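You operate a simulated robot arm through the tools that you are given. There is no shell and no other tool.

Carry out the task below with a simulated two-armed robot. There is one attempt and no reset: what you move stays moved.

## Task
Start the fan, then the blower, at the wall panel.
Fine: first pull the red mushroom out, turn CONTROL on and START to STAR; let the fan reach speed before the blower; leave the carriage and the flood lamp off.

The check looks at the end state, three seconds after you hand in, the way a careful person would. Anything else that was tipped, shoved, dropped, spilled or broken makes it a failure.

## Robot
Two 7-joint arms with two-finger parallel grippers on one trunk that stands fixed in place. Base frame: the origin is at the foot of the trunk, x ahead of it, y to its left, z up. Units: mm, degrees, N and s.
The left shoulder is at [31, 173, 1386], the right one opposite. With the tool pointing down near the work surface each hand reaches from about 100 to 660 mm from the base axis, measured 20 degrees to its own side. Payload 3.6 kg a hand.
Tool frame (each hand has its own): the origin (TCP) lies between the finger pads and is the grasp point; the fingertips stand 30 mm ahead of it; z points along the fingers, y is the line along which they close. Largest opening 110 mm; finger width 20, thickness 10; the body of the gripper, 48 by 112 mm, starts 55 mm behind the TCP.
Orientation is that of the tool frame in the base frame, as [roll, pitch, yaw] about the fixed x, y, z axes, in that order (R = Rz(yaw) Ry(pitch) Rx(roll)). With the fingers straight down and closing along the base's y, the tool's x points along the base's -x, its y along +y and its z along -z.

## Interface
- The arms move only by the tool drive_tool. It takes "left_rows", "right_rows" or both (then of equal length, played together; a hand with none holds still); each is a list of rows, each an object (a shift or turn left out is 0, a gripper value left out holds the last) with "rot": the turn, a rotation vector about the tool's x, y, z in degrees, a list of three; "offset": the shift along the tool's x, y, z in mm, a list of three; "grip": the opening, from 0 (shut) to 1 (fully open). In form: [{"rot": [wx, wy, wz], "offset": [tx, ty, tz], "grip": grip}, ...]. A call has 1 to 20 rows; each row is the pose to reach, as a shift and turn from the pose commanded when the call began, along the tool's axes at that moment. Rows are played at 5 a second. More than 50 mm and 8.6 degrees between two rows, or a gripper value outside its range, and nothing of the call is played. A pose out of reach is approached as far as the arm can. The call stops where the force on the tool passes 90 N (or 10 N more than at its start, if that is more) or the arm is blocked; 0.2 s more then pass. Each finger travels about 153 mm/s and halts on what it meets, pressing with about 37 N; the grip force reading is that of the motor and also rises with nothing between the fingers. The clock runs only during rows and for 0.2 s after the last one: add rows that repeat a pose to give the fingers time. It gives the time, the measured TCP pose, the force on the tool (base axes), the opening and the grip force at its end, in the units of the frame above (readings bear some noise), with the torque about the TCP (base axes, N m) and any sound that the robot's microphone picked up, and new pictures: "views" is both (left out), scene, wrist or none (wrist: the cameras of the hands that moved).
- Cameras (640 x 400 px; columns grow to the right, rows downward): "scene" is now at [89.4, -48, 1573.5]; the picture's right is [-0.48, -0.88, 0.00], its down [-0.40, 0.22, -0.89] and it looks along [0.78, -0.43, -0.46] (base axes); focal length 336 px, centre (320, 200). "left" rides on the left gripper at [73, -17, -103] in its tool frame; the picture's right is [0.23, 0.97, 0.00], its down [-0.76, 0.18, -0.62] and it looks along [-0.61, 0.14, 0.78] (tool axes); focal length 222 px, centre (320, 200). "right" rides on the right gripper at [72, 17, -103] in its tool frame; the picture's right is [-0.23, 0.97, 0.00], its down [-0.76, -0.18, -0.62] and it looks along [-0.61, -0.14, 0.78] (tool axes); focal length 222 px, centre (320, 200).
- lift_body(by): moves the trunk up (or, below 0, down) by that many mm; the arms and the scene camera ride with it, the base frame stays. It gives what a move gives, with no picture.
- pan_tilt(pan, tilt): turns the head with the scene camera to pan (to the left, within 86 degrees either way) and tilt (down, from -29 to 69), counted from straight ahead of the robot (the tilt from the chest, where the trunk bows). It gives what a move gives, and a new picture of the scene camera.
- measure_at(camera, pixels): for up to 12 pixels [column, row] of the newest picture of that camera ("zoom" is the newest enlarged one), the place [x, y, z] in the base frame of the surface seen there, good to about 2 mm, but the place of the scene camera against the robot may be out by one fixed shift of up to 18 mm in any direction. The clock stands still meanwhile.
- enlarge(camera, box): a new picture of the part [left, top, right, bottom] of that camera's present view, enlarged. The clock stands still meanwhile.
- sign_off(): hands the job in; it is judged then, once.

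Leave the grippers open and the arms clear of the work at the hand-in unless told otherwise.

The tools are called as a command line: name --argument value ..., lists and objects as JSON in quotes. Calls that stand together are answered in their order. drive_tool: Moves the arms, as the interface text tells. Its arguments: {"type":"object","properties":{"left_rows":{"type":"array"},"right_rows":{"type":"array"},"views":{"type":"string","enum":["both","scene","wrist","none"]}},"required":[]} The other tools are called the same way: lift_body (by) moves the trunk up or down; pan_tilt (pan, tilt) turns the head that bears the scene camera; measure_at (camera, pixels) gives the place of the surface under pixels of a picture; enlarge (camera, box) takes an enlarged picture of a part of a camera's view; sign_off () hands the job in.

At the start:

```text
time: 0.0
left_eef_pos: [343.2, -61.3, 1430.0]
left_tool_rot: [-179.8, -0.1, -179.9]
left_force: [0.5, -0.3, 0.3]
left_ft_torque: [0.0, 0.0, -0.02]
left_gripper_width: 110.1
left_finger_force: 0.0
right_eef_pos: [309.6, -474.4, 1404.0]
right_tool_rot: [-180.0, 0.1, 180.0]
right_force: [-0.1, -0.1, 0.4]
right_ft_torque: [0.03, -0.03, 0.01]
right_gripper_width: 109.7
right_finger_force: 0.0
trunk travel left (down, up): [-500.0, 263.0]
head pan, tilt (commanded): [-28.8, 27.2]
```

scene: 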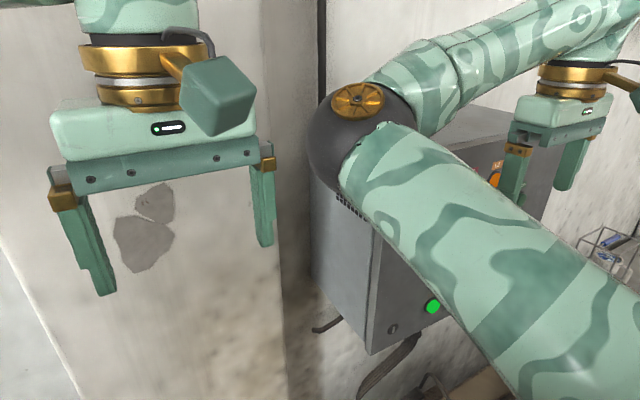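
right: 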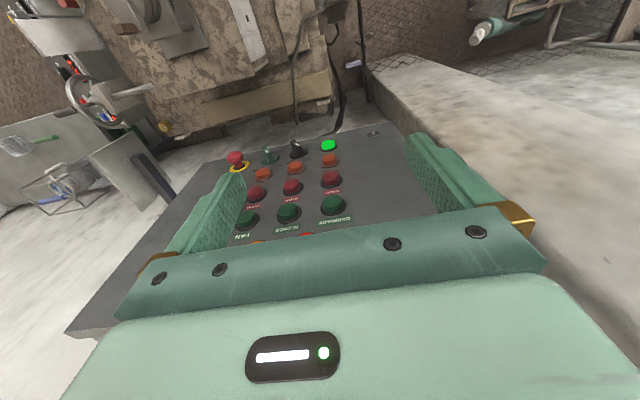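
left: 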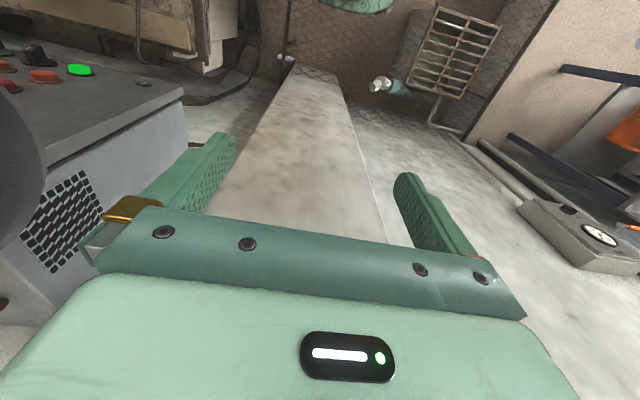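

I see a control panel in the right wrist picture: a red mushroom near (236,160), a green and a black rotary near (268,155) and (296,148), a green lamp at (328,145), and rows of buttons labelled FAN, BLOWER, CARRIAGE. I'll enlarge both the right wrist view and the scene view of the panel to read it better.

enlarge --camera "right" --box '[200, 120, 400, 245]'

enlarge --camera "scene" --box '[300, 100, 640, 400]'

```text
3.20 times, centred on (300, 182) of right
```

zoom: 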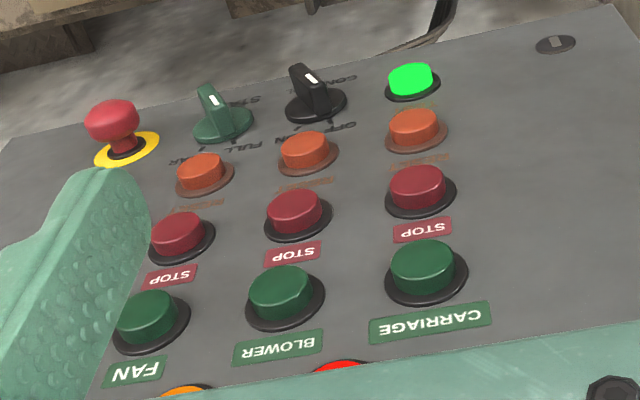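

```text
1.33 times, centred on (470, 250) of scene
```

zoom: 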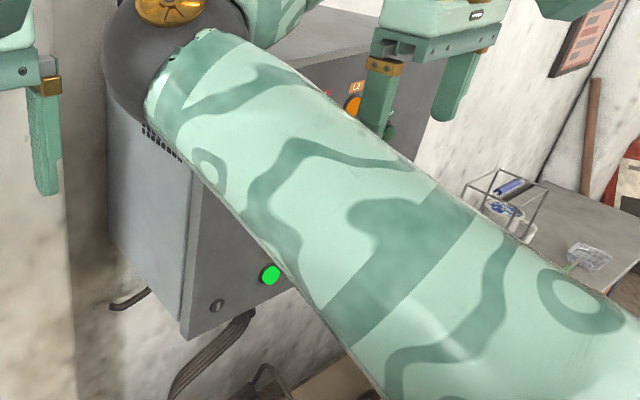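

The panel faces the robot but the wrist picture is upside down (FAN column on the robot's right). I'll measure the places of the knobs and buttons and a few bare spots on the plate in the right wrist picture.

measure_at --camera "right" --pixels '[[235, 156], [266, 154], [297, 147], [328, 144], [246, 216], [287, 209], [332, 201], [255, 191], [292, 184], [330, 176], [374, 133], [360, 215]]'

measure_at --camera "right" --pixels '[[263, 172], [295, 165], [330, 159], [400, 150], [400, 200], [310, 160], [310, 195], [270, 215], [100, 320], [160, 200], [75, 332], [404, 132]]'

```text
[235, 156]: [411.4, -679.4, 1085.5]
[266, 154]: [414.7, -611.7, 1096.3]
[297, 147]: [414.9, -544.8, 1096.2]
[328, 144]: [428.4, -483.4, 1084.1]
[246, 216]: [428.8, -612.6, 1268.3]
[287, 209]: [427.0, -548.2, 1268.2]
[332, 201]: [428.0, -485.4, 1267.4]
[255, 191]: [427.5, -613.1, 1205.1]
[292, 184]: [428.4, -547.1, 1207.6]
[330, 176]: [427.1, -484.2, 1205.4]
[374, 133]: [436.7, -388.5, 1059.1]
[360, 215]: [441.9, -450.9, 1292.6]
```

```text
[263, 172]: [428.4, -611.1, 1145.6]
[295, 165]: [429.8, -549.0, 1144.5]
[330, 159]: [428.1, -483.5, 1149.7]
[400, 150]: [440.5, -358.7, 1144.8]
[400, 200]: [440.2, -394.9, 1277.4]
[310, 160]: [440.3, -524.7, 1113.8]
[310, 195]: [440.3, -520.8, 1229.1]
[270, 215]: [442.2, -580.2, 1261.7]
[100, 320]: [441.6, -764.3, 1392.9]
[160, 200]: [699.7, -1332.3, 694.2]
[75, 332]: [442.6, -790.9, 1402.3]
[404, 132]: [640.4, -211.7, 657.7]
```

The plate lies at about x = 441, facing the robot; the buttons stand to x ≈ 428 and the mushroom to x ≈ 405. FAN column is y ≈ -612, BLOWER -548, CARRIAGE -484. The right arm covers most of the panel in the scene view, so I'll look around with the head first.

pan_tilt --pan -60 --tilt 25

measure_at --camera "left" --pixels '[[80, 70], [40, 75], [35, 52], [7, 68], [145, 84], [182, 92], [280, 150], [100, 60]]'

```text
time: 1.0
left_eef_pos: [343.6, -59.8, 1430.8]
left_tool_rot: [-179.9, -0.1, -180.0]
left_force: [-0.8, -0.6, -0.3]
left_ft_torque: [-0.01, 0.01, 0.01]
left_gripper_width: 110.3
left_finger_force: 0.0
right_eef_pos: [309.3, -473.9, 1404.1]
right_tool_rot: [-179.9, 0.0, -180.0]
right_force: [0.9, 0.1, -0.8]
right_ft_torque: [-0.02, -0.02, -0.01]
right_gripper_width: 109.8
right_finger_force: 0.1
trunk travel left (down, up): [-500.0, 263.0]
head pan, tilt (commanded): [-60.0, 25.0]
```

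scene: 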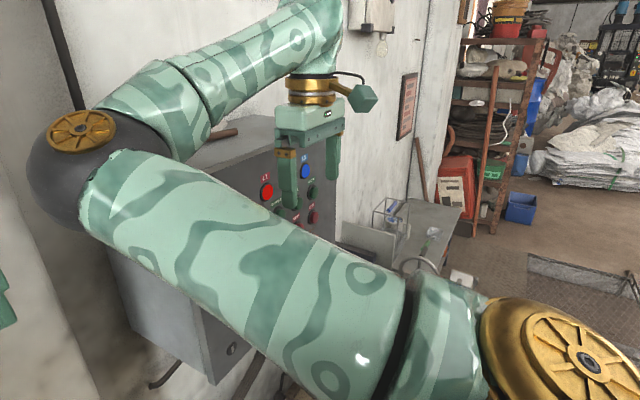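

```text
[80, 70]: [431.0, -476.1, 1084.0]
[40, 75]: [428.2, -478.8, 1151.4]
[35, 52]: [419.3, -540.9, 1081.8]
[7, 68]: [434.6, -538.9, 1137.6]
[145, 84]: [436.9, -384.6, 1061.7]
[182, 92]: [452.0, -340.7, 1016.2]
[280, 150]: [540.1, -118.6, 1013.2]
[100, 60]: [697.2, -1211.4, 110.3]
```

The head view shows the cabinet with phase lamps (L1 red, L3 blue...), a wall notice at (405,105) and something like a lamp at (380,30). I'll enlarge both areas.

enlarge --camera "scene" --box '[230, 100, 390, 250]'

enlarge --camera "scene" --box '[330, 0, 480, 150]'

enlarge --camera "left" --box '[0, 20, 200, 145]'

```text
2.67 times, centred on (310, 175) of scene
```

zoom: 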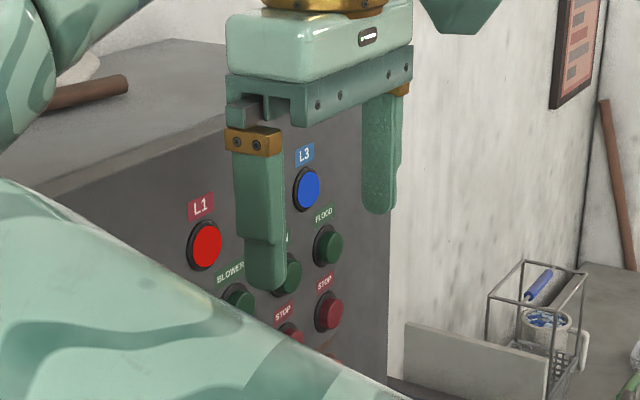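

```text
2.67 times, centred on (405, 75) of scene
```

zoom: 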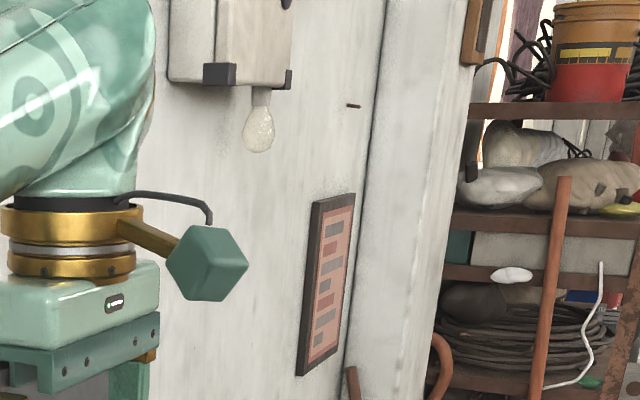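

```text
3.20 times, centred on (100, 82) of left
```

zoom: 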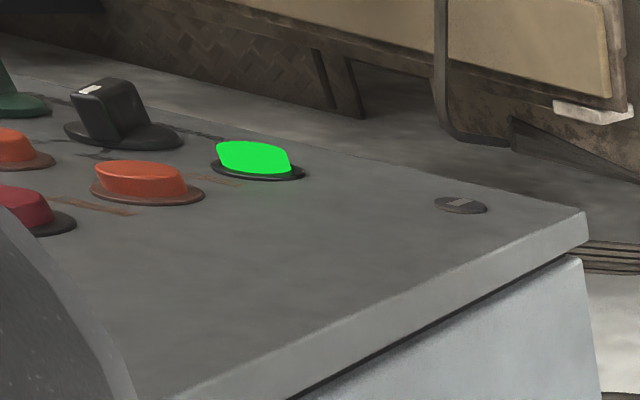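

There is also a FLOOD column to the robot's right (y ≈ -676). I'll enlarge the lower rows in the right wrist view to read the selector and orange labels.

enlarge --camera "right" --box '[225, 130, 289, 170]'

enlarge --camera "right" --box '[280, 130, 360, 180]'

enlarge --camera "right" --box '[240, 155, 320, 205]'

```text
10.00 times, centred on (257, 150) of right
```

zoom: 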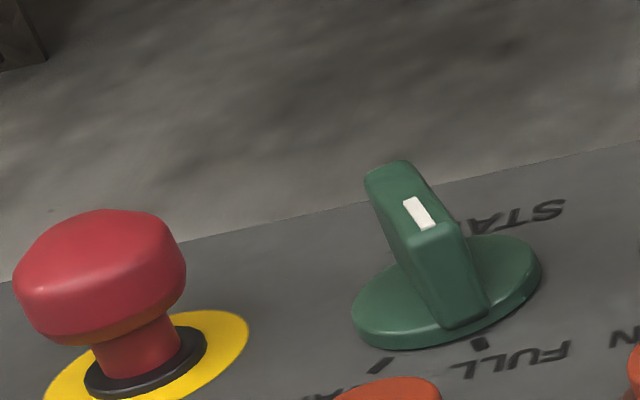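

```text
8.00 times, centred on (320, 155) of right
```

zoom: 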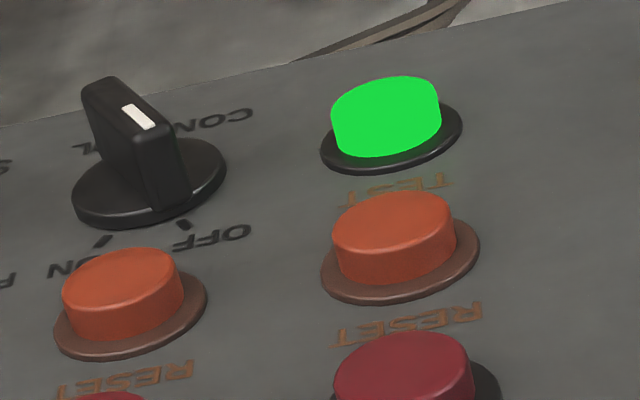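

```text
8.00 times, centred on (280, 180) of right
```

zoom: 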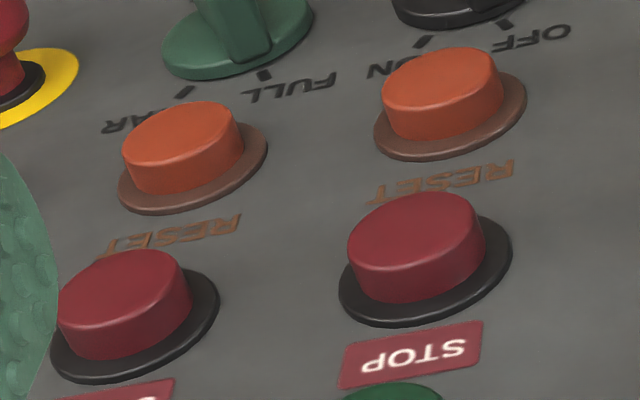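

Labels read: START selector has FULL (robot's left) and STAR (robot's right), CONTROL has OFF (left) and ON (right); both pointers are on the left positions now. Orange ones are RESET, the lit green is marked TEST. I'll measure the ticks in the zoom and the elbow and arm positions in the scene, then look to the left side.

measure_at --camera "zoom" --pixels '[[185, 92], [263, 75], [425, 41], [505, 25], [240, 62], [440, 20], [250, 20]]'

measure_at --camera "scene" --pixels '[[70, 150], [80, 130], [48, 180], [230, 60], [250, 230], [565, 345], [276, 180], [383, 50], [440, 300], [420, 230], [345, 225], [140, 310]]'

pan_tilt --pan 25 --tilt 30

```text
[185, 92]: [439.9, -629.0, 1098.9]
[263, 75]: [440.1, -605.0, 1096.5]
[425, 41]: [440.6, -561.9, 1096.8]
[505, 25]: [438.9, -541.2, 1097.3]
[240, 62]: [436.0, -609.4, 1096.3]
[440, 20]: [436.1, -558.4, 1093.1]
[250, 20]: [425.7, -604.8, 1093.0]
```

```text
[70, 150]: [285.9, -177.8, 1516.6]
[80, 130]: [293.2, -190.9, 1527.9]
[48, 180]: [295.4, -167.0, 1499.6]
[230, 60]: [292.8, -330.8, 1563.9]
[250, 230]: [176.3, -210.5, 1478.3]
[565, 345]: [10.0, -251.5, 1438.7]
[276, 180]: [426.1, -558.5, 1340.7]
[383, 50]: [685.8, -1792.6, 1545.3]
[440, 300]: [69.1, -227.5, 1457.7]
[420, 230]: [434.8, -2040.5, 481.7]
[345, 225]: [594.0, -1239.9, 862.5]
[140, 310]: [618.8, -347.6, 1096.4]
```

```text
time: 2.5
left_eef_pos: [343.9, -61.3, 1430.8]
left_tool_rot: [-179.9, -0.1, -179.9]
left_force: [0.5, 0.4, 0.5]
left_ft_torque: [0.01, 0.01, 0.01]
left_gripper_width: 109.9
left_finger_force: 0.1
right_eef_pos: [309.8, -474.8, 1402.8]
right_tool_rot: [180.0, 0.0, 179.9]
right_force: [0.5, -0.5, 0.0]
right_ft_torque: [-0.02, -0.03, 0.02]
right_gripper_width: 110.0
right_finger_force: 0.1
trunk travel left (down, up): [-500.0, 263.0]
head pan, tilt (commanded): [25.0, 30.0]
```

scene: 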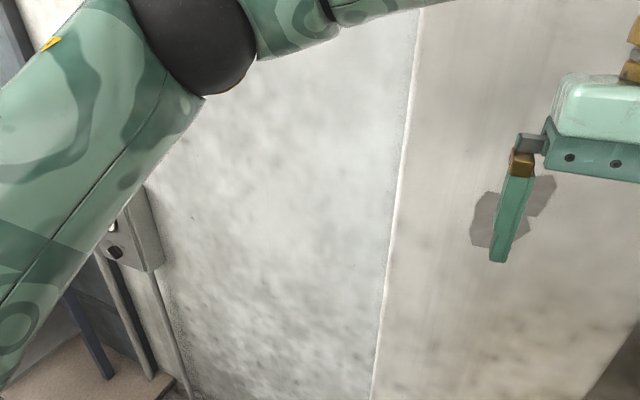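

The left side only has a wall and the left arm; nothing needed there now. I'll turn the head back to the panel and start pitching the right hand so the fingers point at the panel (+x), turning about the tool's y by -48° first, keeping the TCP in place.

drive_tool --right_rows '[{"rot": [0, -8, 0]}, {"rot": [0, -16, 0]}, {"rot": [0, -24, 0]}, {"rot": [0, -32, 0]}, {"rot": [0, -40, 0]}, {"rot": [0, -48, 0]}]' --views "none"

pan_tilt --pan -50 --tilt 30

```text
time: 4.0
left_eef_pos: [342.5, -61.0, 1431.3]
left_tool_rot: [180.0, -0.1, -179.9]
left_force: [0.0, 0.0, 0.5]
left_ft_torque: [0.02, 0.0, -0.01]
left_gripper_width: 109.9
left_finger_force: 0.1
right_eef_pos: [308.0, -474.4, 1403.4]
right_tool_rot: [-180.0, 48.0, -179.9]
right_force: [-0.5, 1.2, -0.3]
right_ft_torque: [0.05, -0.03, 0.03]
right_gripper_width: 109.8
right_finger_force: 0.0
trunk travel left (down, up): [-500.0, 263.0]
head pan, tilt (commanded): [25.0, 30.0]
```

```text
time: 5.4
left_eef_pos: [342.8, -59.7, 1431.1]
left_tool_rot: [-179.9, -0.1, -179.9]
left_force: [0.6, 0.6, -0.6]
left_ft_torque: [0.0, 0.0, 0.0]
left_gripper_width: 110.1
left_finger_force: 0.1
right_eef_pos: [309.4, -473.6, 1403.4]
right_tool_rot: [-179.9, 47.9, 180.0]
right_force: [-0.2, 0.1, 0.0]
right_ft_torque: [0.03, 0.02, 0.03]
right_gripper_width: 110.0
right_finger_force: 0.1
trunk travel left (down, up): [-500.0, 263.0]
head pan, tilt (commanded): [-50.0, 30.0]
```

scene: 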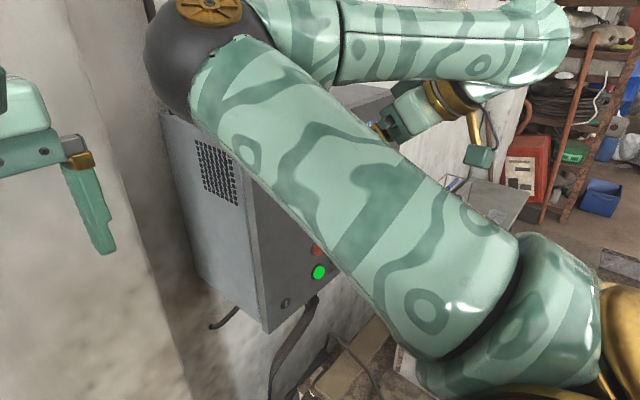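

The hand now points 48° up from straight down. I'll complete the turn to 90° so the fingers point at the panel.

drive_tool --right_rows '[{"rot": [0, -8, 0]}, {"rot": [0, -16, 0]}, {"rot": [0, -24, 0]}, {"rot": [0, -32, 0]}, {"rot": [0, -40, 0]}, {"rot": [0, -42, 0]}]'

```text
time: 6.8
left_eef_pos: [343.2, -61.3, 1431.1]
left_tool_rot: [-179.9, -0.2, -179.8]
left_force: [0.7, -0.2, -0.2]
left_ft_torque: [-0.04, -0.01, -0.02]
left_gripper_width: 110.0
left_finger_force: 0.0
right_eef_pos: [309.4, -472.8, 1404.8]
right_tool_rot: [-44.3, 89.9, -44.4]
right_force: [-0.6, -0.2, -0.2]
right_ft_torque: [-0.01, -0.02, -0.02]
right_gripper_width: 109.8
right_finger_force: 0.1
trunk travel left (down, up): [-500.0, 263.0]
head pan, tilt (commanded): [-50.0, 30.0]
```

scene: 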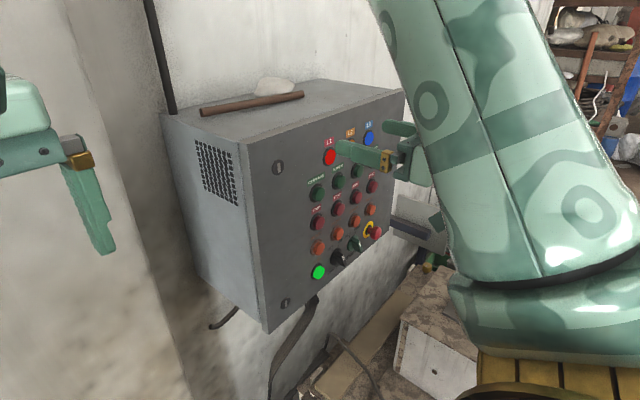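
right: 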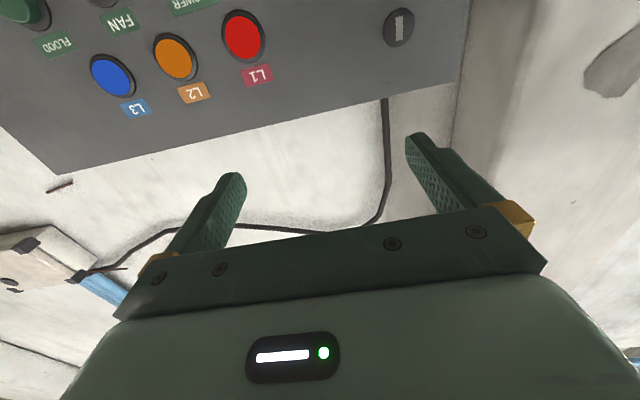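

Now the head has a clear view of the whole panel, with a loose bar and a stone on top of the cabinet (to be left alone). I'll enlarge the panel.

enlarge --camera "scene" --box '[290, 110, 418, 190]'

enlarge --camera "scene" --box '[290, 190, 418, 290]'

measure_at --camera "scene" --pixels '[[318, 272], [338, 257], [354, 244], [374, 231], [318, 194], [340, 182], [357, 171], [330, 158], [278, 166], [285, 303], [252, 230], [390, 110]]'

```text
5.00 times, centred on (354, 150) of scene
```

zoom: 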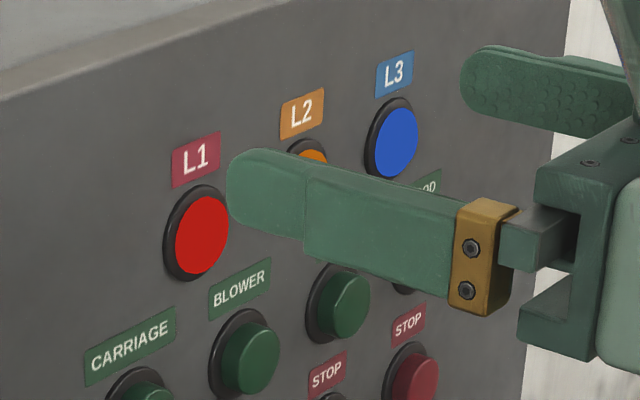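

```text
4.00 times, centred on (354, 240) of scene
```

zoom: 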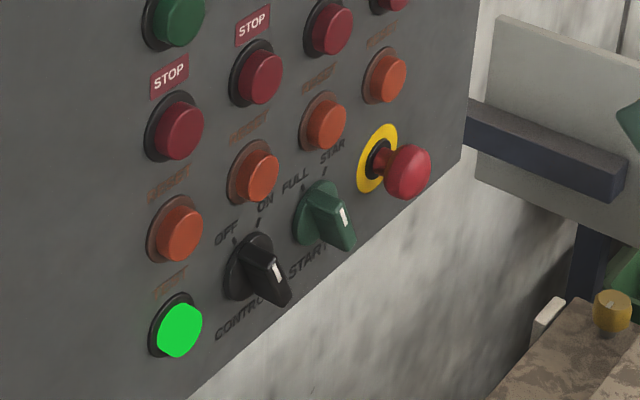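

```text
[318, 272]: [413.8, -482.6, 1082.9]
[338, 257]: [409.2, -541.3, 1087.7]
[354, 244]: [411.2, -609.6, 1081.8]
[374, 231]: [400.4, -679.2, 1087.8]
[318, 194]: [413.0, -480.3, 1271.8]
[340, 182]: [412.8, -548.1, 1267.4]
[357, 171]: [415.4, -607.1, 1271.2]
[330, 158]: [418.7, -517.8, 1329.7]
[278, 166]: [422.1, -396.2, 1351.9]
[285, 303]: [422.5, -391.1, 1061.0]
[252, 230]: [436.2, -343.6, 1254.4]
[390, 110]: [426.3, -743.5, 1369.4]
```

The scene measurements sit about 15 mm nearer in x than the wrist ones (the fixed camera shift). Before lowering the trunk, I check what lies below the hands: measuring things in the left wrist view and the scene.

measure_at --camera "left" --pixels '[[600, 235], [550, 200], [520, 140], [600, 80], [470, 60], [620, 250], [560, 260], [300, 200], [380, 90], [480, 160]]'

measure_at --camera "scene" --pixels '[[440, 350], [410, 340], [425, 210], [435, 260], [370, 340], [350, 380], [150, 350], [60, 350], [400, 20], [600, 200], [280, 95], [250, 110]]'

pan_tilt --pan -20 --tilt 65

```text
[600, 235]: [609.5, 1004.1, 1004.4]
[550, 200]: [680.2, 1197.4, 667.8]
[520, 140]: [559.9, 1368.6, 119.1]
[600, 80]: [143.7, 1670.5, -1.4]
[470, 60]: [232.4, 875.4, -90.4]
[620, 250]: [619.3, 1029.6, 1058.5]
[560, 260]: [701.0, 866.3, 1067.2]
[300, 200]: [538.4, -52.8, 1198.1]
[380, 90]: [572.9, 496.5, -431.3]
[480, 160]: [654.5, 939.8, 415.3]
```

```text
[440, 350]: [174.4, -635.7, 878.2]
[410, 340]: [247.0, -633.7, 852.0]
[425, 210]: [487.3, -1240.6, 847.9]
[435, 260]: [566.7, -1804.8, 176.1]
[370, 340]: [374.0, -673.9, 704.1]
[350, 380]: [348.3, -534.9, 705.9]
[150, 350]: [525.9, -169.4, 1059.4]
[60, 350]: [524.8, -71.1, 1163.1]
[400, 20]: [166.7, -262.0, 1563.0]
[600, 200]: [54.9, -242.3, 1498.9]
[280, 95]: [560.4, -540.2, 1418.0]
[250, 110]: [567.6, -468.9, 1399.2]
```

```text
time: 7.8
left_eef_pos: [342.1, -59.9, 1430.5]
left_tool_rot: [-179.9, -0.1, -179.9]
left_force: [-0.3, 0.4, -0.1]
left_ft_torque: [0.0, -0.01, 0.01]
left_gripper_width: 110.1
left_finger_force: 0.1
right_eef_pos: [309.0, -474.2, 1403.3]
right_tool_rot: [-172.3, 90.0, -172.2]
right_force: [0.5, 0.3, -0.3]
right_ft_torque: [0.0, 0.03, -0.02]
right_gripper_width: 110.2
right_finger_force: 0.0
trunk travel left (down, up): [-500.0, 263.0]
head pan, tilt (commanded): [-20.0, 65.0]
```

scene: 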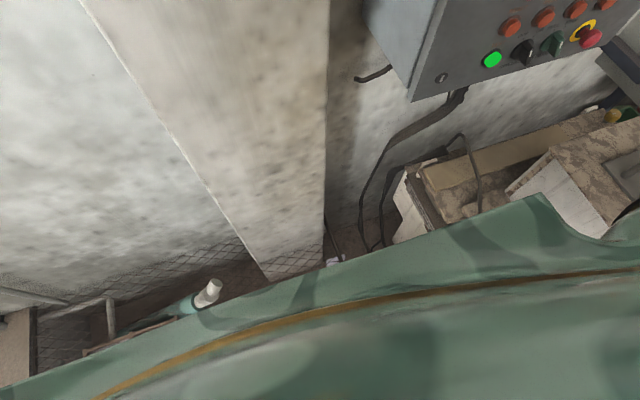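

Below the panel there is a machine with its top near z ≈ 880 and nothing near the hands' paths down to about z 1000. I'll lower the trunk by 150 mm so the shoulder is closer to panel height, which shortens the reach to the right-hand column.

lift_body --by -150

pan_tilt --pan -50 --tilt 25

```text
time: 9.6
left_eef_pos: [343.0, -59.9, 1280.4]
left_tool_rot: [-179.9, 0.0, -179.9]
left_force: [0.2, -0.1, -0.1]
left_ft_torque: [0.0, -0.03, -0.02]
left_gripper_width: 110.1
left_finger_force: 0.0
right_eef_pos: [310.4, -476.7, 1252.3]
right_tool_rot: [179.7, 89.6, 179.7]
right_force: [0.2, 0.1, -0.5]
right_ft_torque: [0.0, 0.01, 0.0]
right_gripper_width: 110.0
right_finger_force: 0.1
trunk travel left (down, up): [-350.0, 413.0]
head pan, tilt (commanded): [-20.0, 65.0]
```

```text
time: 10.7
left_eef_pos: [343.1, -60.8, 1280.8]
left_tool_rot: [-179.9, -0.2, -180.0]
left_force: [0.1, 0.3, -0.3]
left_ft_torque: [-0.01, 0.01, -0.01]
left_gripper_width: 110.1
left_finger_force: 0.1
right_eef_pos: [312.0, -475.1, 1251.4]
right_tool_rot: [-179.7, 89.6, -179.7]
right_force: [-0.3, 0.8, -0.2]
right_ft_torque: [0.0, -0.01, -0.03]
right_gripper_width: 109.8
right_finger_force: 0.1
trunk travel left (down, up): [-350.0, 413.0]
head pan, tilt (commanded): [-50.0, 25.0]
```

scene: 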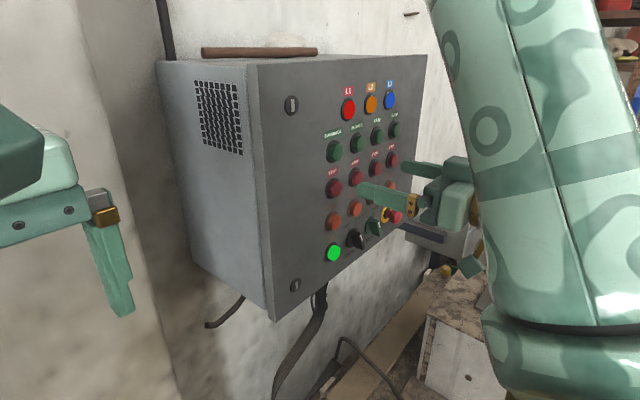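

The view is good. The right tool's axes are now x down, y to the robot's left, z toward the panel. I'll move it in 6 steps to about (270, -640, 1085), backed off from the panel, to look at the bottom row with the wrist camera.

drive_tool --right_rows '[{"offset": [20, -27, -40]}, {"offset": [50, -55, -40]}, {"offset": [80, -83, -40]}, {"offset": [110, -110, -40]}, {"offset": [140, -138, -40]}, {"offset": [167, -165, -40]}, {"offset": [167, -165, -40]}]'

```text
refused: row 1 steps farther than a row can; nothing moved
```

The first step was 52 mm, just over the limit. I'll split it.

drive_tool --right_rows '[{"offset": [0, 0, -40]}, {"offset": [25, -27, -40]}, {"offset": [55, -55, -40]}, {"offset": [83, -83, -40]}, {"offset": [111, -110, -40]}, {"offset": [140, -138, -40]}, {"offset": [167, -165, -40]}, {"offset": [167, -165, -40]}]'

```text
time: 12.4
left_eef_pos: [343.3, -58.5, 1281.2]
left_tool_rot: [-179.9, -0.1, -179.9]
left_force: [0.2, 1.2, -0.9]
left_ft_torque: [0.01, 0.01, -0.02]
left_gripper_width: 109.8
left_finger_force: 0.1
right_eef_pos: [271.9, -640.1, 1084.4]
right_tool_rot: [-176.7, 89.8, -176.6]
right_force: [-0.6, 0.0, -1.1]
right_ft_torque: [0.0, -0.01, 0.0]
right_gripper_width: 110.2
right_finger_force: 0.1
right hand out of reach, approached as far as the arm can: row 1
trunk travel left (down, up): [-350.0, 413.0]
head pan, tilt (commanded): [-50.0, 25.0]
```

scene: 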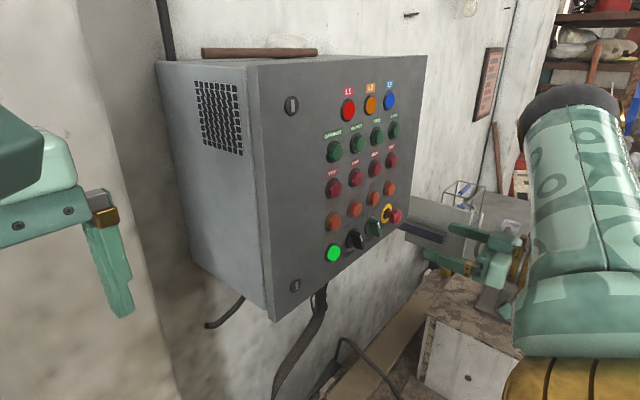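
right: 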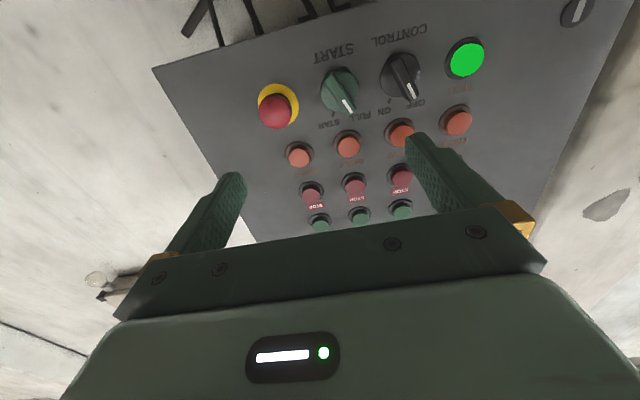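

The hand is at (272, -640, 1084) and the wrist camera sees the bottom row from below. I'll enlarge it and measure the mushroom and knobs.

enlarge --camera "right" --box '[240, 20, 448, 150]'

measure_at --camera "right" --pixels '[[276, 111], [272, 97], [290, 112], [262, 112], [288, 95], [339, 92], [345, 101], [403, 80], [407, 88], [465, 60], [299, 156], [349, 146]]'

enlarge --camera "scene" --box '[310, 190, 438, 270]'

```text
3.08 times, centred on (344, 85) of right
```

zoom: 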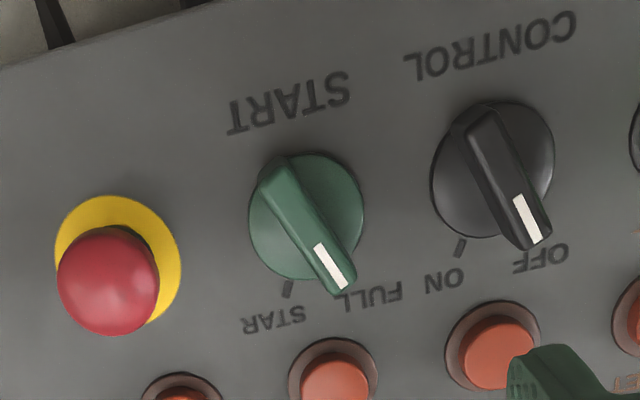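

```text
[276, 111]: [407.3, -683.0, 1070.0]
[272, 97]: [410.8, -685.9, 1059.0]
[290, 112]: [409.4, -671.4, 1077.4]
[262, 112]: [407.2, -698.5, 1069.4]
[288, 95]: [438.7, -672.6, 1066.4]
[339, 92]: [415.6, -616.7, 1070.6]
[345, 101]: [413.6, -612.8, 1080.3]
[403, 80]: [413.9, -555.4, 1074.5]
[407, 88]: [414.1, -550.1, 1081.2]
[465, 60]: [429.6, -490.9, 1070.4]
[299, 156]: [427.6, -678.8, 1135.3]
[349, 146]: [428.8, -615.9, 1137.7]
```

```text
5.00 times, centred on (374, 230) of scene
```

zoom: 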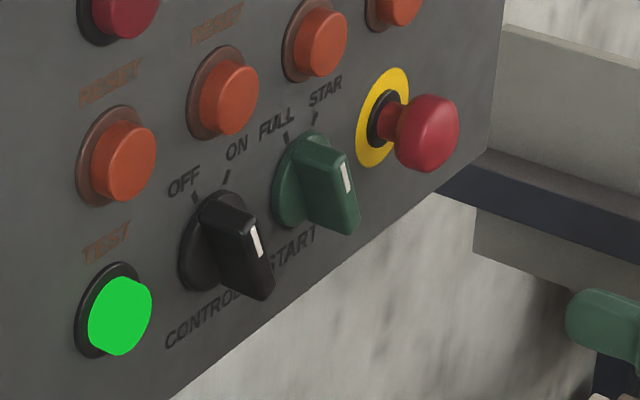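

I want exact centres. I'll enlarge the mushroom and START knob in the wrist view and measure points around the ring and the knob's base disc.

enlarge --camera "right" --box '[248, 70, 376, 150]'

```text
5.00 times, centred on (312, 110) of right
```

zoom: 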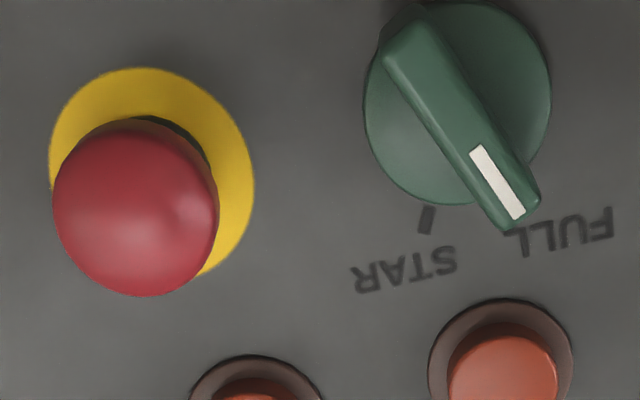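

measure_at --camera "zoom" --pixels '[[142, 72], [249, 190], [54, 148], [206, 266], [370, 105], [546, 92], [460, 201], [398, 165], [150, 215], [145, 290], [58, 205], [213, 205]]'

measure_at --camera "zoom" --pixels '[[395, 50], [510, 222], [496, 180], [428, 220], [519, 240], [500, 302], [432, 362], [570, 362], [140, 124], [440, 120], [425, 30], [535, 195]]'

```text
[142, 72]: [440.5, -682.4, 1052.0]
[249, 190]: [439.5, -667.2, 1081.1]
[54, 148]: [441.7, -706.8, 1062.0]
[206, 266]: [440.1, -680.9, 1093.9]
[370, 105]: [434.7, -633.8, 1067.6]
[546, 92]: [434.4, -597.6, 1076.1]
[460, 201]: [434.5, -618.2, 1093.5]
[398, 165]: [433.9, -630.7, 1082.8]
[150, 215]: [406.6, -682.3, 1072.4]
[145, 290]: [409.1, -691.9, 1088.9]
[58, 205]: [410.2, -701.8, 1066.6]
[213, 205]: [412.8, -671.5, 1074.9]
```

```text
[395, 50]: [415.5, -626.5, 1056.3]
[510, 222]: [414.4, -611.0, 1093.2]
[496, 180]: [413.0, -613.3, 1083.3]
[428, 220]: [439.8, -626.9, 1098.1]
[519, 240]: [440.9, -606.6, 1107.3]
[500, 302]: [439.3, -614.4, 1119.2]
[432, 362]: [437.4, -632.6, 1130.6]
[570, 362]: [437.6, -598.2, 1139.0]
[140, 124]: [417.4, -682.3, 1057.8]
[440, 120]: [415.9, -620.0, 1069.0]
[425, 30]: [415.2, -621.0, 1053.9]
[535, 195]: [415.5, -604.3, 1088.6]
```

Fits from these points: mushroom centre (y -687.5, z 1073), cap radius ≈ 16.5, front x ≈ 405; START knob centre (-616, 1073), its bar leaning 24–25° to the left (at FULL), STAR tick 25° to the right; CONTROL centre (-551.6, 1073). Next I set the opening to half and come in front of the mushroom with the TCP at x ≈ 330.

drive_tool --right_rows '[{"offset": [6, -24, 0], "grip": 0.5}, {"offset": [11.4, -47.4, 10], "grip": 0.5}, {"offset": [11.4, -47.4, 35], "grip": 0.5}, {"offset": [11.4, -47.4, 58], "grip": 0.5}, {"offset": [11.4, -47.4, 58], "grip": 0.5}]'

```text
time: 13.0
left_eef_pos: [340.2, -42.4, 1284.4]
left_tool_rot: [-179.1, 0.1, -179.7]
left_force: [-0.8, 1.0, 1.1]
left_ft_torque: [-0.01, 0.01, 0.04]
left_gripper_width: 110.0
left_finger_force: 0.0
right_eef_pos: [272.6, -656.3, 1077.6]
right_tool_rot: [160.0, 88.7, 160.3]
right_force: [-13.9, 92.2, 24.0]
right_ft_torque: [-3.07, 2.06, -10.24]
right_gripper_width: 55.1
right_finger_force: 0.1
trunk travel left (down, up): [-350.0, 413.0]
head pan, tilt (commanded): [-50.0, 25.0]
stopped in row 2 (right hand): the force on the tool passed its limit at 121 N (the readings are from after the stop); the commanded pose is now the measured one
```

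scene: 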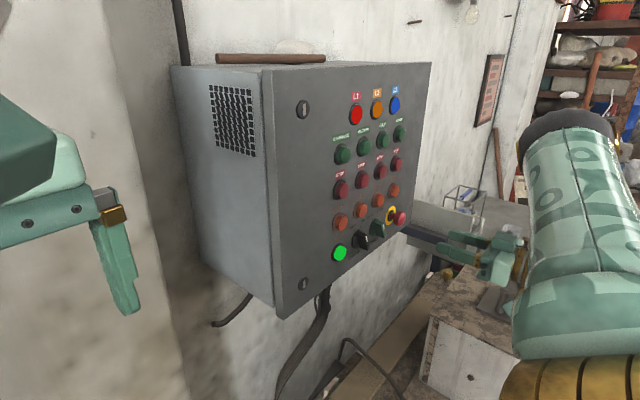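
right: 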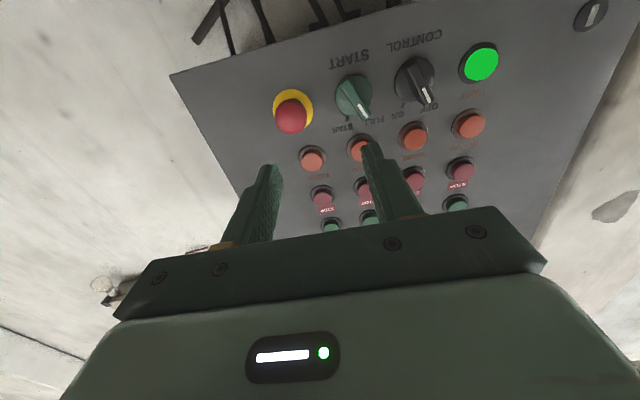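

The hand was stopped: 92 N pushing it toward +y, and the torque puts the contact about 100 mm behind the TCP on the right side of the gripper body, near (170, -712, 1096). Something stands there outside my view. I'll look closer before moving.

enlarge --camera "scene" --box '[400, 180, 560, 330]'

measure_at --camera "scene" --pixels '[[490, 300], [505, 285], [497, 265], [520, 255], [470, 290], [430, 235], [460, 255], [505, 312], [475, 325], [515, 250], [440, 330], [570, 120]]'

```text
2.67 times, centred on (480, 255) of scene
```

zoom: 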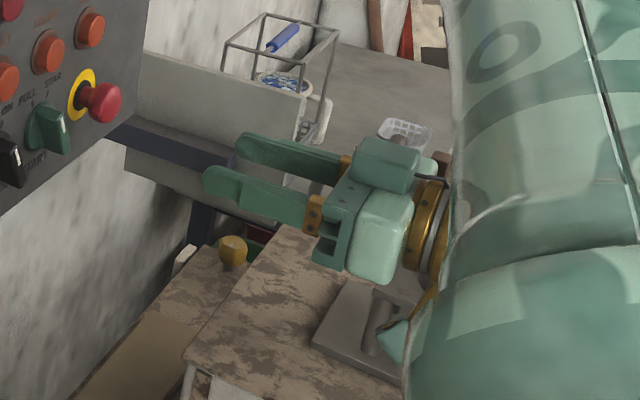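

```text
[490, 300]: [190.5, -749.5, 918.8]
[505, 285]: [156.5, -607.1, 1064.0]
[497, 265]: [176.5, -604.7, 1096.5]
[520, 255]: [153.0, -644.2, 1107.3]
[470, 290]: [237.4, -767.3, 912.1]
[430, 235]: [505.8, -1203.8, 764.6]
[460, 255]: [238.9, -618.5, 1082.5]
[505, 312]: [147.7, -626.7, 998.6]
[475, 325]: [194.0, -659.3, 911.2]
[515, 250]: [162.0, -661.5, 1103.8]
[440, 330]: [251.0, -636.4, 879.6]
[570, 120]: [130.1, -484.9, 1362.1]
```

enlarge --camera "scene" --box '[470, 215, 534, 255]'

measure_at --camera "zoom" --pixels '[[320, 320], [420, 260], [480, 300], [560, 250], [600, 330], [420, 180], [500, 150], [330, 130], [100, 120], [300, 380], [580, 180], [540, 290]]'

```text
10.00 times, centred on (502, 235) of scene
```

zoom: 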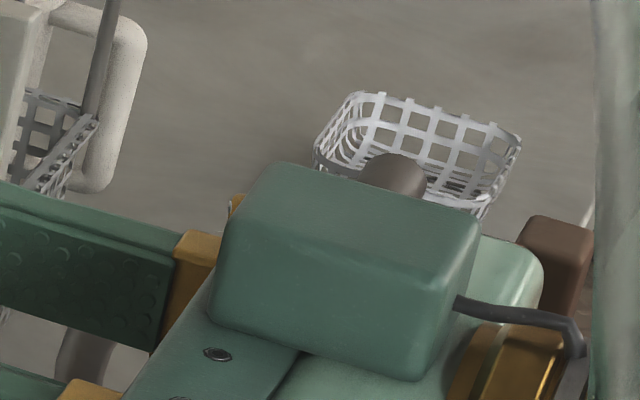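

```text
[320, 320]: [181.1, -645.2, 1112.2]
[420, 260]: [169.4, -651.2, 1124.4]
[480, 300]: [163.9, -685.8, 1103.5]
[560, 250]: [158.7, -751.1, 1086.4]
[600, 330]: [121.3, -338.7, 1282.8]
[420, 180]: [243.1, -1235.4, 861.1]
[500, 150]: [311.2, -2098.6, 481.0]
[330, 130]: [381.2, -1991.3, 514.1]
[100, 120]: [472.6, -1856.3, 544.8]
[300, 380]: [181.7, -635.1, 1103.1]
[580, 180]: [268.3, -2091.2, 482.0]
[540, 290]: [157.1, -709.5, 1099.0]
```

A brown block at zoom (560,250), about (174, -751, 1086), sits just right of the gripper body and is the likely obstacle. I'll back the hand away to the left (+y) 70 mm to relieve the contact and see what it is.

drive_tool --right_rows '[{"offset": [0, 20, 0]}, {"offset": [0, 45, 0]}, {"offset": [0, 70, 0]}, {"offset": [0, 70, 0]}]'

enlarge --camera "scene" --box '[420, 180, 580, 330]'

```text
time: 14.0
left_eef_pos: [342.7, -59.7, 1280.9]
left_tool_rot: [-180.0, -0.1, -179.9]
left_force: [-0.1, -0.2, -1.0]
left_ft_torque: [-0.01, -0.05, -0.01]
left_gripper_width: 109.9
left_finger_force: 0.1
right_eef_pos: [274.1, -605.9, 1070.3]
right_tool_rot: [134.8, 88.4, 135.0]
right_force: [0.0, -0.4, -0.2]
right_ft_torque: [0.02, 0.03, 0.0]
right_gripper_width: 54.9
right_finger_force: 0.1
trunk travel left (down, up): [-350.0, 413.0]
head pan, tilt (commanded): [-50.0, 25.0]
```

scene: 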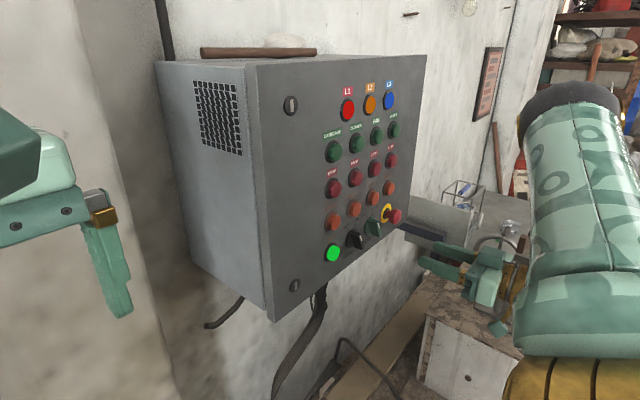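
right: 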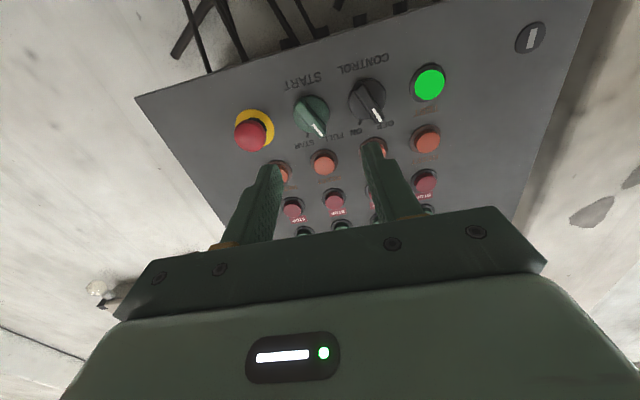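

```text
2.67 times, centred on (500, 255) of scene
```

zoom: 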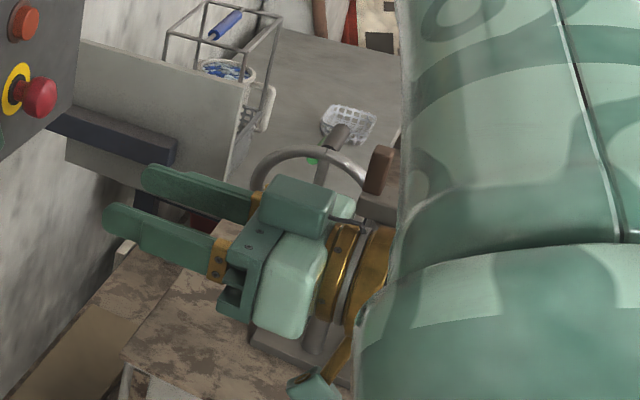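

Now it shows: behind the gripper stands a small machine with a handwheel (ring at zoom (310,160)) and a brown handle at zoom (380,170). I must keep the hand and wrist away from it. I'll measure its extents.

measure_at --camera "zoom" --pixels '[[380, 155], [378, 185], [365, 205], [255, 180], [280, 157], [315, 148], [355, 170], [338, 135], [318, 335], [265, 345], [395, 200], [320, 175]]'

enlarge --camera "scene" --box '[466, 215, 546, 265]'

```text
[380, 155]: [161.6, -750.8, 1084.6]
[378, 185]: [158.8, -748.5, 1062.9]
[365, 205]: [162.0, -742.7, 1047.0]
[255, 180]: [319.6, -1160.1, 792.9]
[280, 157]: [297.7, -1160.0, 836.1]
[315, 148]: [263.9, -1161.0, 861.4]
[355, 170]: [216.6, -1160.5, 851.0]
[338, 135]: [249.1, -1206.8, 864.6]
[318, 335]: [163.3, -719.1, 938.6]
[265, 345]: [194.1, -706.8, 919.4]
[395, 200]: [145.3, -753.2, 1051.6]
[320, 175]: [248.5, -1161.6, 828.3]
```

```text
8.00 times, centred on (506, 240) of scene
```

zoom: 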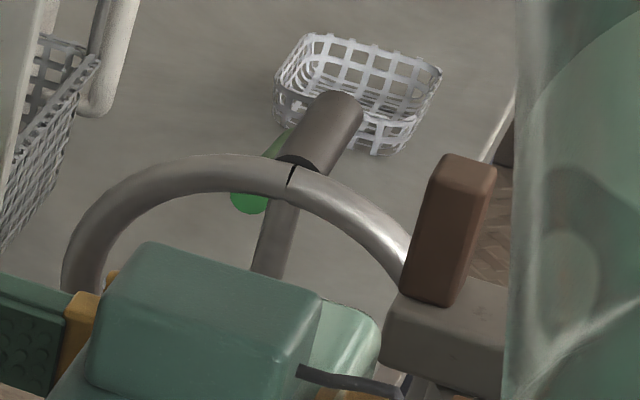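

The wheel is far away (y ≈ -1160). The near object is a stand on the brown table: base at (209, -707, 919), post, grey block and brown handle up to z ≈ 1085 at y ≈ -750. I'll raise the hand to see the whole thing and check that it hasn't shifted.

drive_tool --right_rows '[{"offset": [-30, 20, 0]}, {"offset": [-65, 40, 0]}, {"offset": [-100, 60, 0]}, {"offset": [-135, 70, 0]}, {"offset": [-165, 70, 0]}, {"offset": [-165, 70, 0]}]' --views "scene"

enlarge --camera "scene" --box '[400, 180, 560, 330]'

```text
time: 15.4
left_eef_pos: [343.7, -61.4, 1279.9]
left_tool_rot: [180.0, 0.0, -179.9]
left_force: [-0.4, -1.5, 0.0]
left_ft_torque: [-0.01, 0.04, -0.01]
left_gripper_width: 110.0
left_finger_force: 0.0
right_eef_pos: [275.8, -537.2, 1233.6]
right_tool_rot: [133.1, 88.4, 133.2]
right_force: [-1.2, 0.3, -1.1]
right_ft_torque: [0.0, 0.01, 0.0]
right_gripper_width: 55.0
right_finger_force: 0.1
trunk travel left (down, up): [-350.0, 413.0]
head pan, tilt (commanded): [-50.0, 25.0]
```

scene: 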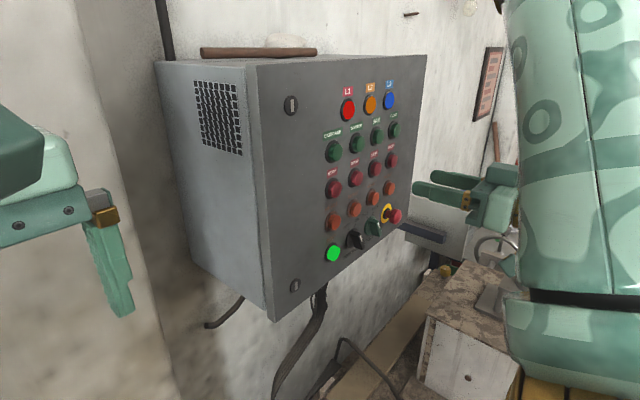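

```text
2.67 times, centred on (480, 255) of scene
```

zoom: 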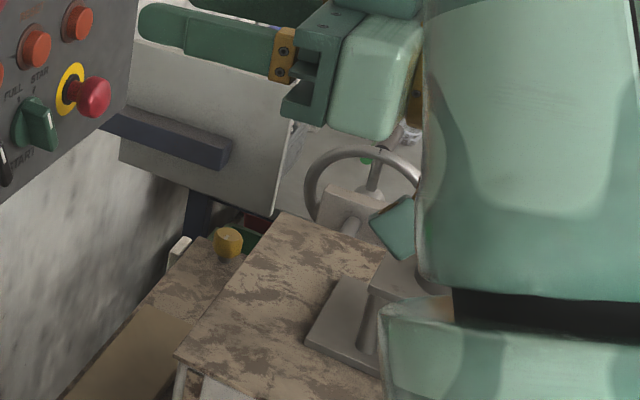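

The upper arm now hides the stand. I'll use the left hand's camera instead: turn the left hand in place about the vertical by about -96° so it looks toward the robot's right.

drive_tool --left_rows '[{"rot": [0, 0, 8]}, {"rot": [0, 0, 16]}, {"rot": [0, 0, 24]}, {"rot": [0, 0, 32]}, {"rot": [0, 0, 40]}, {"rot": [0, 0, 48]}, {"rot": [0, 0, 56]}, {"rot": [0, 0, 64]}, {"rot": [0, 0, 72]}, {"rot": [0, 0, 80]}, {"rot": [0, 0, 88]}, {"rot": [0, 0, 96]}]' --views "wrist"

```text
time: 18.0
left_eef_pos: [325.6, -50.6, 1281.0]
left_tool_rot: [-169.8, 10.0, 128.3]
left_force: [0.6, 0.2, 0.7]
left_ft_torque: [-0.01, 0.0, 0.02]
left_gripper_width: 109.9
left_finger_force: 0.0
left hand out of reach, approached as far as the arm can: row 6, 7, 8, 9, 10, 11, 12
right_eef_pos: [275.7, -536.6, 1234.6]
right_tool_rot: [135.8, 88.3, 136.0]
right_force: [0.0, -0.3, 0.1]
right_ft_torque: [-0.04, -0.01, 0.0]
right_gripper_width: 54.8
right_finger_force: 0.0
trunk travel left (down, up): [-350.0, 413.0]
head pan, tilt (commanded): [-50.0, 25.0]
```

left: 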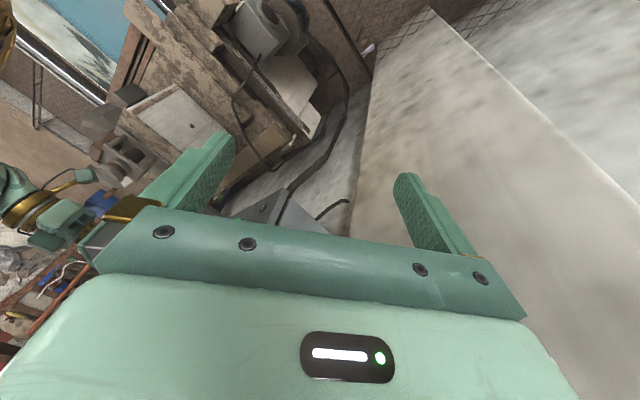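

The left wrist stopped at a joint limit after about 50°, but the stand is in view around (120,150). Enlarging there.

enlarge --camera "left" --box '[60, 80, 220, 200]'

measure_at --camera "left" --pixels '[[105, 130], [110, 150], [120, 165], [130, 175], [100, 160], [90, 150], [130, 150], [85, 175], [100, 120], [140, 160], [120, 95], [95, 200]]'

```text
3.33 times, centred on (140, 140) of left
```

zoom: 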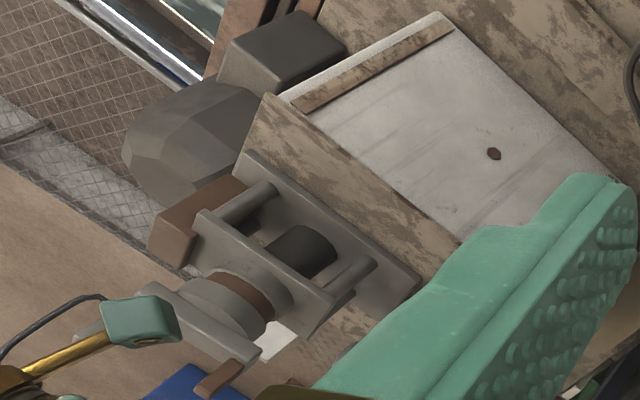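

```text
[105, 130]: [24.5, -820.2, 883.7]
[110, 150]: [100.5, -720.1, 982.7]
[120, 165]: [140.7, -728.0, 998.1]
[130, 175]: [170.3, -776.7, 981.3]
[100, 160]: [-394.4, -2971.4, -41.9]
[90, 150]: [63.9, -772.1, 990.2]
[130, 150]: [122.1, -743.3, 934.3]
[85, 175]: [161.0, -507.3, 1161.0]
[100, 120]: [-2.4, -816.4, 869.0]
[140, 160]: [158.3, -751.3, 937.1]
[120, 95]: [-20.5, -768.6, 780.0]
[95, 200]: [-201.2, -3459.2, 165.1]
```

The stand has two plates with rods, a round collar and a top bar ending in a brown grip. I'll enlarge the top part in the left wrist view and measure it exactly (this camera has no shift).

enlarge --camera "left" --box '[70, 140, 150, 200]'

```text
6.67 times, centred on (110, 170) of left
```

zoom: 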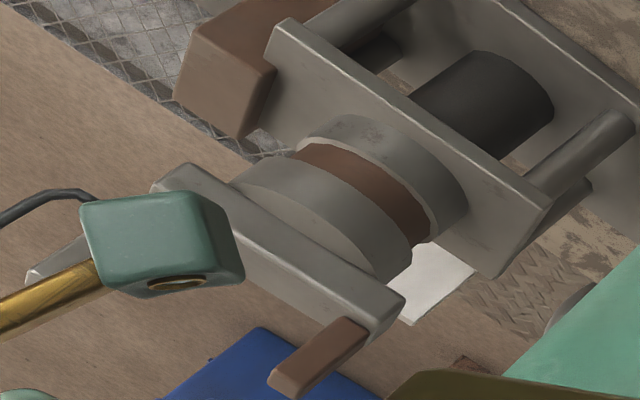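

measure_at --camera "zoom" --pixels '[[282, 383], [300, 370], [345, 330], [360, 335], [385, 330], [385, 300], [300, 260], [175, 180], [45, 270], [300, 200], [360, 150], [400, 265]]'

measure_at --camera "zoom" --pixels '[[480, 200], [530, 210], [495, 260], [600, 130], [230, 100], [200, 90], [430, 280], [210, 370], [270, 45], [570, 330]]'

```text
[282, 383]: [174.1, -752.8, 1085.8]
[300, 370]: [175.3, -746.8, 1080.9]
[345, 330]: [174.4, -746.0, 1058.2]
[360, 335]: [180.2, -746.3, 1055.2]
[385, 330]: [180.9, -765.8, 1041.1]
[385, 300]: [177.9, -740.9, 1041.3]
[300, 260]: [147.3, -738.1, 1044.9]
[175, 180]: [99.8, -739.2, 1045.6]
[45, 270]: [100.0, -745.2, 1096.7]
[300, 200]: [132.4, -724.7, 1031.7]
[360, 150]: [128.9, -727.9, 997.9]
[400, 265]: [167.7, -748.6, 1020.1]
```

```text
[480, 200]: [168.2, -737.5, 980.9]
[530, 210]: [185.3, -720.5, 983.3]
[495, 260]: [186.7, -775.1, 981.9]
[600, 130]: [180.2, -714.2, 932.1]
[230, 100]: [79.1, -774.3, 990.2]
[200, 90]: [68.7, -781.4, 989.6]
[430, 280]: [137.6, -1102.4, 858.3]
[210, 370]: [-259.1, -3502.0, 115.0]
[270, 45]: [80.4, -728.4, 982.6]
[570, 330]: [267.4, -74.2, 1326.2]
```

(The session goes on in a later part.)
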